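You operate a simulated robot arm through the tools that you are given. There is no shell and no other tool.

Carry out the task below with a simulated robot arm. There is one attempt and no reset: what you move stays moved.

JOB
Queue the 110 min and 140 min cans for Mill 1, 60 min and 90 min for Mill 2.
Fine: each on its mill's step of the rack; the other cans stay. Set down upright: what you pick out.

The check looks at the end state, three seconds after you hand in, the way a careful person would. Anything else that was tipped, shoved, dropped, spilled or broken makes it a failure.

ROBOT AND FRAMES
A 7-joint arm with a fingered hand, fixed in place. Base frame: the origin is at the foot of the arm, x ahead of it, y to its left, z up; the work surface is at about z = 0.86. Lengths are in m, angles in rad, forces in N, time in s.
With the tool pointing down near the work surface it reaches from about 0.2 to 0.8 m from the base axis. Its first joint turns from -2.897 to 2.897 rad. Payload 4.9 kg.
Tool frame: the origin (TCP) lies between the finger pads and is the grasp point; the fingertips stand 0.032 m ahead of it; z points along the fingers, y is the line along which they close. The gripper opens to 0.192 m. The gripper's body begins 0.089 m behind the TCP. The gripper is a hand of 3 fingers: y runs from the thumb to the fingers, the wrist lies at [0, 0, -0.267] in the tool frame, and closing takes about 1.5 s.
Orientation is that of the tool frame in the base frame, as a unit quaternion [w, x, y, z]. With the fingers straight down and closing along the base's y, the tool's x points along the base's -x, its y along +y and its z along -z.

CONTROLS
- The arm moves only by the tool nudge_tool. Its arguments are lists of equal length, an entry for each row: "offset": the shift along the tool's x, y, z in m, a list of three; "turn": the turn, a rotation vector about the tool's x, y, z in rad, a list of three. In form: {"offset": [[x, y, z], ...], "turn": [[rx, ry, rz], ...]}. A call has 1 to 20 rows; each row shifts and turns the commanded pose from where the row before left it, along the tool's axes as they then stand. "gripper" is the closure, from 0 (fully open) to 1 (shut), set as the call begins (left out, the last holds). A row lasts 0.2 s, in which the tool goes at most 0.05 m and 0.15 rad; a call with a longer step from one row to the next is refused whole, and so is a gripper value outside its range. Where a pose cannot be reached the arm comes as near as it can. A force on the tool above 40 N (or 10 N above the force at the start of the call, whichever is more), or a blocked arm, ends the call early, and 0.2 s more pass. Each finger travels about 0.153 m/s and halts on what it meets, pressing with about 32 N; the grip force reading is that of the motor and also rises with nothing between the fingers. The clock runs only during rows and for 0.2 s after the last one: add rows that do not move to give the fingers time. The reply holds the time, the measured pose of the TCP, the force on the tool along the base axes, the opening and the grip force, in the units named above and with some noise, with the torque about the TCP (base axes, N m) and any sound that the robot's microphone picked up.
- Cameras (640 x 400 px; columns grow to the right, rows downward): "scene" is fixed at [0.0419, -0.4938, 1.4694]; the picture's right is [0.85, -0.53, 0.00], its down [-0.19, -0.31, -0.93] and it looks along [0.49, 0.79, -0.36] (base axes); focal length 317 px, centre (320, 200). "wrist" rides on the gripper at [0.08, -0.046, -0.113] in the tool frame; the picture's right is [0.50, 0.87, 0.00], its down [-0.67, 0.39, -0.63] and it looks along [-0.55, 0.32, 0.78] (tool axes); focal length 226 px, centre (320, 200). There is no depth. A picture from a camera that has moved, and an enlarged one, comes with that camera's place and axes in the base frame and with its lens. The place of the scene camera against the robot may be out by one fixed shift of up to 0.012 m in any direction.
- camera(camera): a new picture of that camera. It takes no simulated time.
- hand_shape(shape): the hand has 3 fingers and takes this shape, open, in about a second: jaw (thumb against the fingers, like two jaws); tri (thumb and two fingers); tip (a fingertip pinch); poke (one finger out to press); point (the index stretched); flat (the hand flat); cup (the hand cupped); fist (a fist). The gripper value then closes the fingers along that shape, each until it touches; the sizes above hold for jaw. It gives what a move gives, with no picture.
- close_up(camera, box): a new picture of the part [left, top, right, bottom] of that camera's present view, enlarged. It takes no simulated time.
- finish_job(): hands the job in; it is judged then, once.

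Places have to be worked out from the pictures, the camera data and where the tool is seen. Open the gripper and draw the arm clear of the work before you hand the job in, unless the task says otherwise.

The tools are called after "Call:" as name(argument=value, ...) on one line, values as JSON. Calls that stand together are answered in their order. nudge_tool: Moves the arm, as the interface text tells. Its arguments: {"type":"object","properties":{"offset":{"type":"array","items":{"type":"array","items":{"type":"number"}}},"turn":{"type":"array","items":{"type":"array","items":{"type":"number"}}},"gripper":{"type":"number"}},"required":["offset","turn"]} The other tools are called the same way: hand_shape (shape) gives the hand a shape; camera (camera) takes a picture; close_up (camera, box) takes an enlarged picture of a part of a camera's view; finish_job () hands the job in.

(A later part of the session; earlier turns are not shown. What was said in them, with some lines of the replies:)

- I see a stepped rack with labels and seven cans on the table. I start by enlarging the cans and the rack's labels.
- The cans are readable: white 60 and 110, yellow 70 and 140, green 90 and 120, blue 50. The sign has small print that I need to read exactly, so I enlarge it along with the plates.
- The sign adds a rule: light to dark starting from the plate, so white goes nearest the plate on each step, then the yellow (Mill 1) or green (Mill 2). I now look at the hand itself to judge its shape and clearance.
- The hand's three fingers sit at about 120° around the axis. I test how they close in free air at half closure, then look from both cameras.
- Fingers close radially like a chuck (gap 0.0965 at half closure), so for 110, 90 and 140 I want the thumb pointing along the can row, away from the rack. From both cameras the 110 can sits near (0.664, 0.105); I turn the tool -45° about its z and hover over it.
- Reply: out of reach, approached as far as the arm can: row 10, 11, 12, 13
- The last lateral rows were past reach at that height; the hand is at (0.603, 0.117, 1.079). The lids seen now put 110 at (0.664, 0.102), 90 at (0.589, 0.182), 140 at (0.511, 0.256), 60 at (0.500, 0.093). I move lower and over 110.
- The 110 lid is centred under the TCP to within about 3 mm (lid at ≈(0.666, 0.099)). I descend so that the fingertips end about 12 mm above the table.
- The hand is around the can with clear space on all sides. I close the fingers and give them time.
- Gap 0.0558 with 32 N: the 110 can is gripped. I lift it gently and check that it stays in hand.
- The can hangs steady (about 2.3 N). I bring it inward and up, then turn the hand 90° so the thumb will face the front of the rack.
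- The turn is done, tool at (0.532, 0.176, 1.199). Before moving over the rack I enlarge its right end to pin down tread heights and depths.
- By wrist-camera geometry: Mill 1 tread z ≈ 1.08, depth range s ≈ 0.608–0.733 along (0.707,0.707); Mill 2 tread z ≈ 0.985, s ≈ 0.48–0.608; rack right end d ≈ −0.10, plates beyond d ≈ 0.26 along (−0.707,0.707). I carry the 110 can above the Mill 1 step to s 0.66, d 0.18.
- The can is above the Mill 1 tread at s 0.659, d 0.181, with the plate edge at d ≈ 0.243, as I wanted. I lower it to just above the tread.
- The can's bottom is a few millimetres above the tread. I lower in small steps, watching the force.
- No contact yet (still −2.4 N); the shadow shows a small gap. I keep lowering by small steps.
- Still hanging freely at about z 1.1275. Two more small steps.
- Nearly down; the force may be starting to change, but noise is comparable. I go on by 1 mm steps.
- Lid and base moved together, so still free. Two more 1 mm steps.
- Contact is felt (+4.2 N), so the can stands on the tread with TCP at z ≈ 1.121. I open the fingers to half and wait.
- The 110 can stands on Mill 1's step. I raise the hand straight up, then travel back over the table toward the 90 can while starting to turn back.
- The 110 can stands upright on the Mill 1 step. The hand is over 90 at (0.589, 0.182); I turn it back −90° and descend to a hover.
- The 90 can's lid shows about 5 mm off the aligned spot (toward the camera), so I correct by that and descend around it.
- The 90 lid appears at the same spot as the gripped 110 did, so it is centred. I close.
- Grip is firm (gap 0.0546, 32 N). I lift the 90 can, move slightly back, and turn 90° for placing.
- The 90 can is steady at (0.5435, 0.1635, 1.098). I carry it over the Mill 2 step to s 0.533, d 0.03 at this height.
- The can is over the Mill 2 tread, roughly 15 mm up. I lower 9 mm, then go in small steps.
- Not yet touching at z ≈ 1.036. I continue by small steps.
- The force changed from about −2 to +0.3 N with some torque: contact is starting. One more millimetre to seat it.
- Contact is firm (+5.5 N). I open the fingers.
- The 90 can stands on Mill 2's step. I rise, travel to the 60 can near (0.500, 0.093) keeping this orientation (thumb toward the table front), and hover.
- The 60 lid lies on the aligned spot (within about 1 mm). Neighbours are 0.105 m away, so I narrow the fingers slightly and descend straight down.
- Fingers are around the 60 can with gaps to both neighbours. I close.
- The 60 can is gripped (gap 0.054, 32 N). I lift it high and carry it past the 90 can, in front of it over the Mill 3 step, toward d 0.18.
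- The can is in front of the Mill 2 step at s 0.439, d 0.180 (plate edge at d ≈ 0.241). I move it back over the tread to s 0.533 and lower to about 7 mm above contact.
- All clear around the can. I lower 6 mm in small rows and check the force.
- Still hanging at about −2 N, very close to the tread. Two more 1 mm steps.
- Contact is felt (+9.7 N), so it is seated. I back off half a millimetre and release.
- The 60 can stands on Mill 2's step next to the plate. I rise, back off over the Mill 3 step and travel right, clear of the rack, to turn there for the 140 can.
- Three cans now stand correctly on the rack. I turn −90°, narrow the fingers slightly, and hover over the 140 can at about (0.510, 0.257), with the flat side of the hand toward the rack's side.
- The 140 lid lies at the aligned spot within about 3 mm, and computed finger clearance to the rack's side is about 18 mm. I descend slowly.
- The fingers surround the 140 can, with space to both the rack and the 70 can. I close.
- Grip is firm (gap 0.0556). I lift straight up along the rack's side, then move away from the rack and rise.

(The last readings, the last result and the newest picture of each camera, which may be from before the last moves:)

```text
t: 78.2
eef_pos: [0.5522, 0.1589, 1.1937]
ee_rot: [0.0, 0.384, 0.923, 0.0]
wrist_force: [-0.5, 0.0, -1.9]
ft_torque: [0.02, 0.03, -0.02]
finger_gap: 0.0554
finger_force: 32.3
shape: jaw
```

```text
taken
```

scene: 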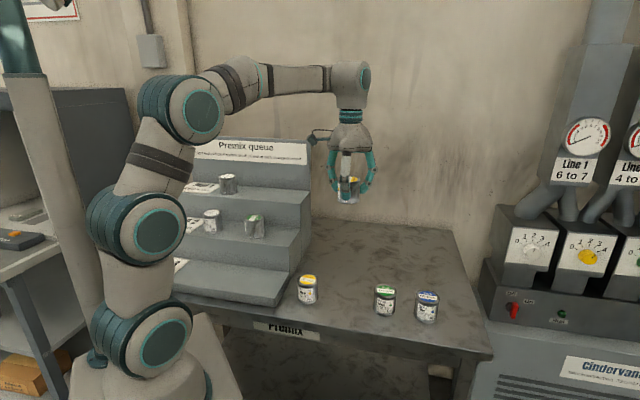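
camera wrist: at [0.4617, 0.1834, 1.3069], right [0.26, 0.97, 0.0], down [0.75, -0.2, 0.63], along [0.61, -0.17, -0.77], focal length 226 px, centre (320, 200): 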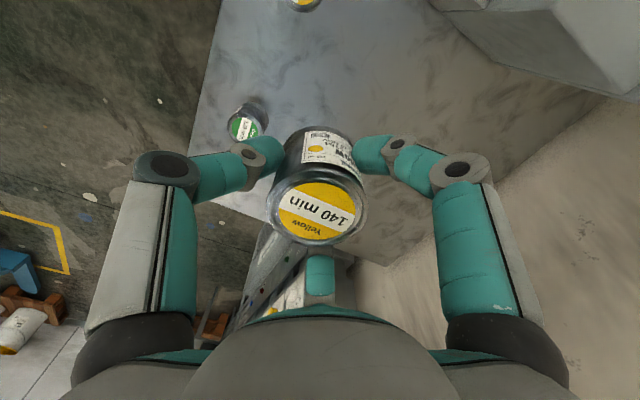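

The 140 can is steady and turned. I carry it over the Mill 1 step to s 0.66, d 0.03, right of the 110 can, and lower to about 8 mm above the tread.

Call:
nudge_tool(offset=[[0.0385, 0.01975, 0.001], [0.0385, 0.01975, 0.001], [0.0385, 0.01975, 0.001], [0.0385, 0.01975, 0.001], [0.0385, 0.01975, 0.001], [0.0385, 0.01975, 0.001], [0.0385, 0.01975, 0.001], [0.0385, 0.01975, 0.001], [0, 0, 0], [0, 0, 0.02], [0, 0, 0.02], [0, 0, 0.014], [0, 0, 0]], turn=[[0, 0, 0], [0, 0, 0], [0, 0, 0], [0, 0, 0], [0, 0, 0], [0, 0, 0], [0, 0, 0], [0, 0, 0], [0, 0, 0], [0, 0, 0], [0, 0, 0], [0, 0, 0], [0, 0, 0]])

Call:
camera(camera="wrist")

Call:
close_up(camera="scene", box=[180, 110, 320, 210])

```text
t: 81.0
eef_pos: [0.4454, 0.4874, 1.1314]
ee_rot: [0.001, 0.382, 0.924, 0.0]
wrist_force: [0.7, -0.6, -2.3]
ft_torque: [-0.01, 0.02, 0.03]
finger_gap: 0.0554
finger_force: 32.4
shape: jaw
```

```text
taken
camera wrist: at [0.3555, 0.5127, 1.2445], right [0.26, 0.97, 0.0], down [0.75, -0.2, 0.63], along [0.61, -0.17, -0.77], focal length 226 px, centre (320, 200)
```

wrist: 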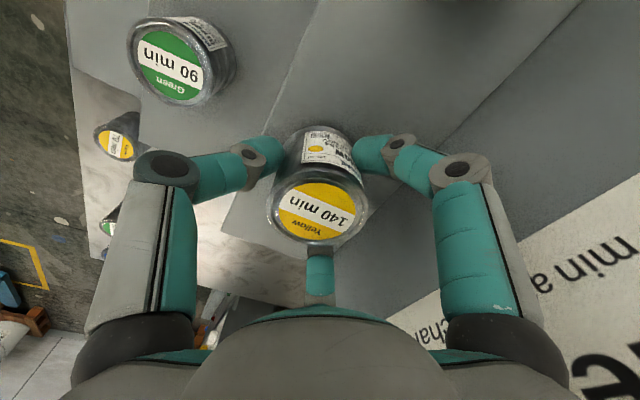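

```text
4.00 times, centred on (250, 160) of scene
camera zoom: at [0.0419, -0.4938, 1.4694], right [0.85, -0.53, 0.0], down [-0.19, -0.31, -0.93], along [0.49, 0.79, -0.36], focal length 1268 px, centre (600, 360)
```

zoom: 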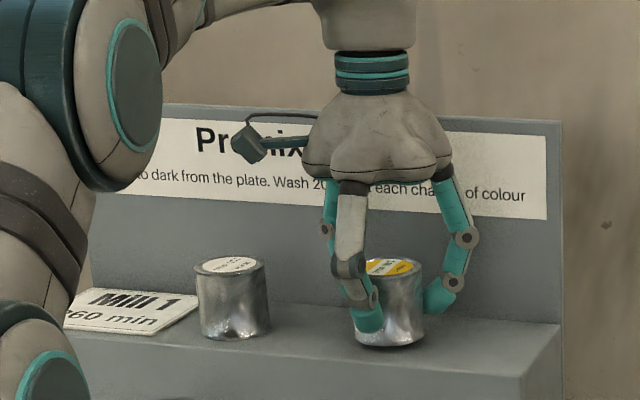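

The can hovers over the Mill 1 tread at s 0.660, d 0.030. I lower in small rows.

Call:
nudge_tool(offset=[[0, 0, 0.003], [0, 0, 0.0015], [0, 0, 0.0015], [0, 0, 0]], turn=[[0, 0, 0], [0, 0, 0], [0, 0, 0], [0, 0, 0]])

Call:
close_up(camera="scene", box=[250, 165, 300, 205])

```text
t: 82.0
eef_pos: [0.4447, 0.4895, 1.1249]
ee_rot: [0.002, 0.382, 0.924, 0.0]
wrist_force: [0.2, 0.7, -2.2]
ft_torque: [0.02, 0.01, 0.01]
finger_gap: 0.0557
finger_force: 32.0
shape: jaw
```

```text
10.00 times, centred on (275, 185) of scene
camera zoom: at [0.0419, -0.4938, 1.4694], right [0.85, -0.53, 0.0], down [-0.19, -0.31, -0.93], along [0.49, 0.79, -0.36], focal length 3169 px, centre (770, 350)
```

zoom: 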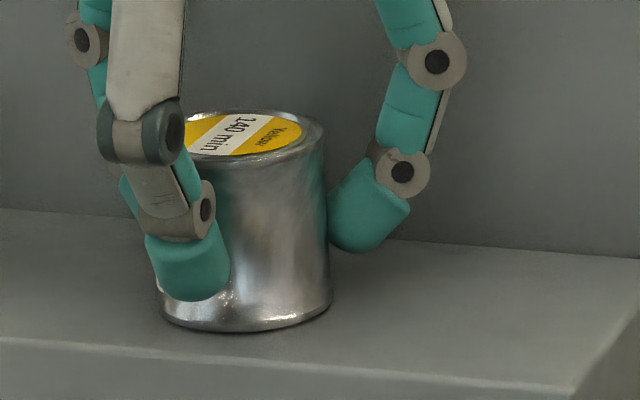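

Still free at about −2.2 N and very close. Two 1 mm steps more.

Call:
nudge_tool(offset=[[0, 0, 0.001], [0, 0, 0.001], [0, 0, 0]], turn=[[0, 0, 0], [0, 0, 0], [0, 0, 0]])

Call:
close_up(camera="scene", box=[250, 165, 300, 205])

```text
t: 82.8
eef_pos: [0.4451, 0.4886, 1.1242]
ee_rot: [0.001, 0.382, 0.924, 0.001]
wrist_force: [-0.9, 0.1, 1.7]
ft_torque: [-0.05, 0.09, -0.02]
finger_gap: 0.0556
finger_force: 32.2
shape: jaw
```

```text
10.00 times, centred on (275, 185) of scene
camera zoom: at [0.0419, -0.4938, 1.4694], right [0.85, -0.53, 0.0], down [-0.19, -0.31, -0.93], along [0.49, 0.79, -0.36], focal length 3169 px, centre (770, 350)
```

zoom: 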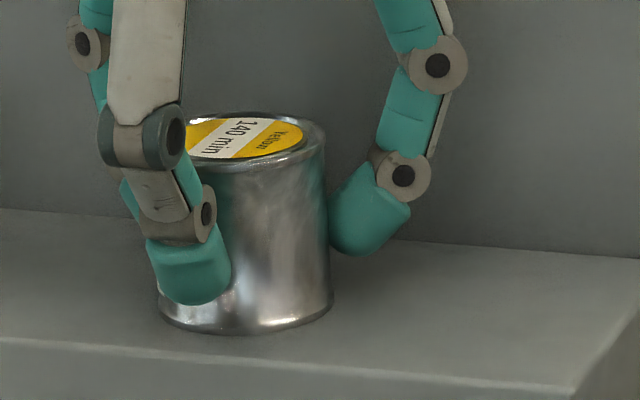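

The force has turned to +1.7 N: the can touches. I seat it by another half millimetre and then release.

Call:
nudge_tool(offset=[[0, 0, 0.0005], [0, 0, 0]], turn=[[0, 0, 0], [0, 0, 0]])

Call:
nudge_tool(offset=[[0, 0, 0], [0, 0, 0], [0, 0, 0], [0, 0, 0], [0, 0, 0]], turn=[[0, 0, 0], [0, 0, 0], [0, 0, 0], [0, 0, 0], [0, 0, 0]], gripper=0.5)

Call:
camera(camera="wrist")

Call:
close_up(camera="scene", box=[180, 110, 320, 210])

```text
t: 83.4
eef_pos: [0.4453, 0.4897, 1.1235]
ee_rot: [0.001, 0.383, 0.924, 0.0]
wrist_force: [-1.3, 0.8, 6.3]
ft_torque: [-0.05, 0.13, -0.02]
finger_gap: 0.0554
finger_force: 32.6
shape: jaw
```

```text
t: 84.6
eef_pos: [0.4464, 0.4881, 1.1229]
ee_rot: [0.001, 0.383, 0.924, 0.0]
wrist_force: [0.3, 0.0, 0.8]
ft_torque: [-0.02, -0.01, 0.04]
finger_gap: 0.0956
finger_force: 0.0
shape: jaw
```

```text
taken
camera wrist: at [0.3557, 0.5132, 1.2358], right [0.26, 0.97, 0.0], down [0.75, -0.2, 0.63], along [0.61, -0.17, -0.77], focal length 226 px, centre (320, 200)
```

wrist: 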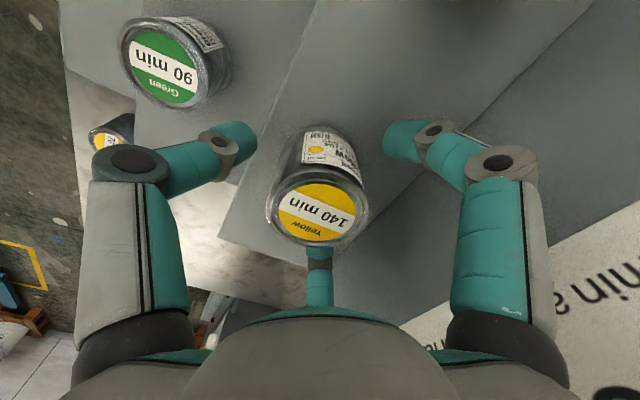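

```text
4.00 times, centred on (250, 160) of scene
camera zoom: at [0.0419, -0.4938, 1.4694], right [0.85, -0.53, 0.0], down [-0.19, -0.31, -0.93], along [0.49, 0.79, -0.36], focal length 1268 px, centre (600, 360)
```

zoom: 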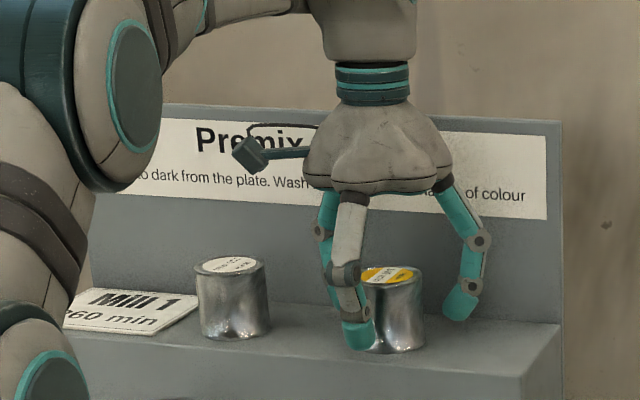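

The 140 can is released. I rise straight up, draw the arm away to the right of the rack, and open the gripper fully there.

Call:
nudge_tool(offset=[[0, 0, -0.01], [0, 0, -0.025], [0, 0, -0.025], [0, 0, -0.025], [-0.039, -0.02, 0], [-0.039, -0.02, 0], [-0.039, -0.02, 0], [-0.039, -0.02, 0], [-0.039, -0.02, 0], [-0.039, -0.02, 0], [-0.039, -0.02, 0], [-0.039, -0.02, 0], [0, 0, -0.03], [0, 0, -0.03], [0, 0, 0]], turn=[[0, 0, 0], [0, 0, 0], [0, 0, 0], [0, 0, 0], [0, 0, 0], [0, 0, 0], [0, 0, 0], [0, 0, 0], [0, 0, 0], [0, 0, 0], [0, 0, 0], [0, 0, 0], [0, 0, 0], [0, 0, 0], [0, 0, 0]])

Call:
nudge_tool(offset=[[0, 0, 0], [0, 0, 0], [0, 0, 0], [0, 0, 0], [0, 0, 0]], turn=[[0, 0, 0], [0, 0, 0], [0, 0, 0], [0, 0, 0], [0, 0, 0]], gripper=0.0)

Call:
camera(camera="scene")

Call:
close_up(camera="scene", box=[160, 130, 320, 250])

Call:
close_up(camera="scene", box=[280, 240, 460, 340])

```text
t: 87.8
eef_pos: [0.5524, 0.1545, 1.2683]
ee_rot: [0.001, 0.383, 0.924, 0.001]
wrist_force: [-0.3, 0.0, -0.1]
ft_torque: [0.0, -0.05, -0.02]
finger_gap: 0.0957
finger_force: 0.0
shape: jaw
```

```text
t: 89.0
eef_pos: [0.5524, 0.1546, 1.2686]
ee_rot: [0.001, 0.384, 0.923, -0.001]
wrist_force: [-0.1, 0.6, -0.6]
ft_torque: [-0.02, -0.01, 0.01]
finger_gap: 0.192
finger_force: 0.1
shape: jaw
```

```text
taken
```

scene: 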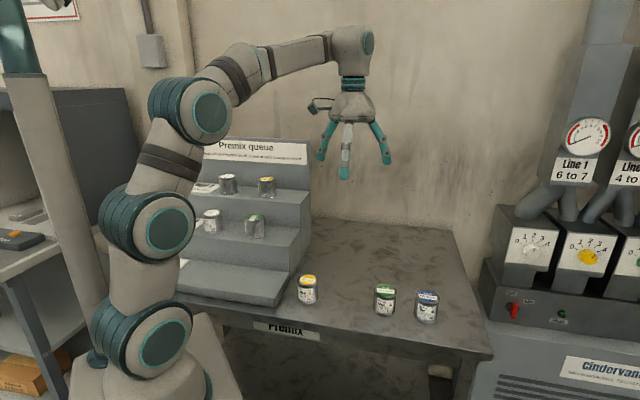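

```text
3.33 times, centred on (240, 190) of scene
camera zoom: at [0.0419, -0.4938, 1.4694], right [0.85, -0.53, 0.0], down [-0.19, -0.31, -0.93], along [0.49, 0.79, -0.36], focal length 1056 px, centre (587, 233)
```

zoom: 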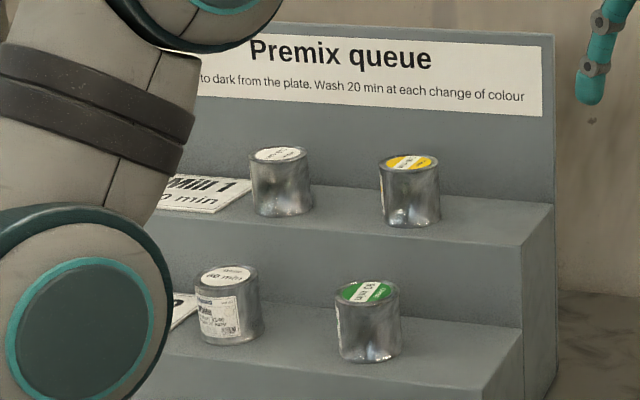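

```text
3.56 times, centred on (370, 290) of scene
camera zoom: at [0.0419, -0.4938, 1.4694], right [0.85, -0.53, 0.0], down [-0.19, -0.31, -0.93], along [0.49, 0.79, -0.36], focal length 1127 px, centre (142, -120)
```

zoom: 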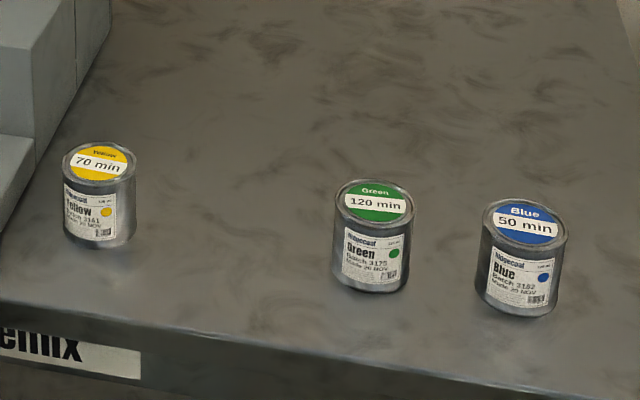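

All four cans stand upright in place: white 110 then yellow 140 from the plate on Mill 1, and white 60 then green 90 from the plate on Mill 2. The 70, 120 and 50 cans are where they were, the arm is clear and the gripper is open, so I hand in.

Call:
finish_job()

```text
The job is handed in.
```

All four cans are on their mills' steps, upright, and I've handed the job in. The 70, 120 and 50 min cans stayed where they were, and the arm is clear with the gripper open.

| Step | Nearest the plate | Next |
|---|---|---|
| Mill 1 | 110 min (white) | 140 min (yellow) |
| Mill 2 | 60 min (white) | 90 min (green) |

I put the white can nearest the plate on each step because the rack's sign says "Light to dark from the plate".

**Mill 1 may run over:** the sign also calls for a 20 min wash at each change of colour. That makes Mill 1 110 + 140 + 20 = 270 min, and its plate reads 260 min. I followed your assignment as given, so please check whether that matters. Mill 2 comes to 170 min against the 240 min on its plate.
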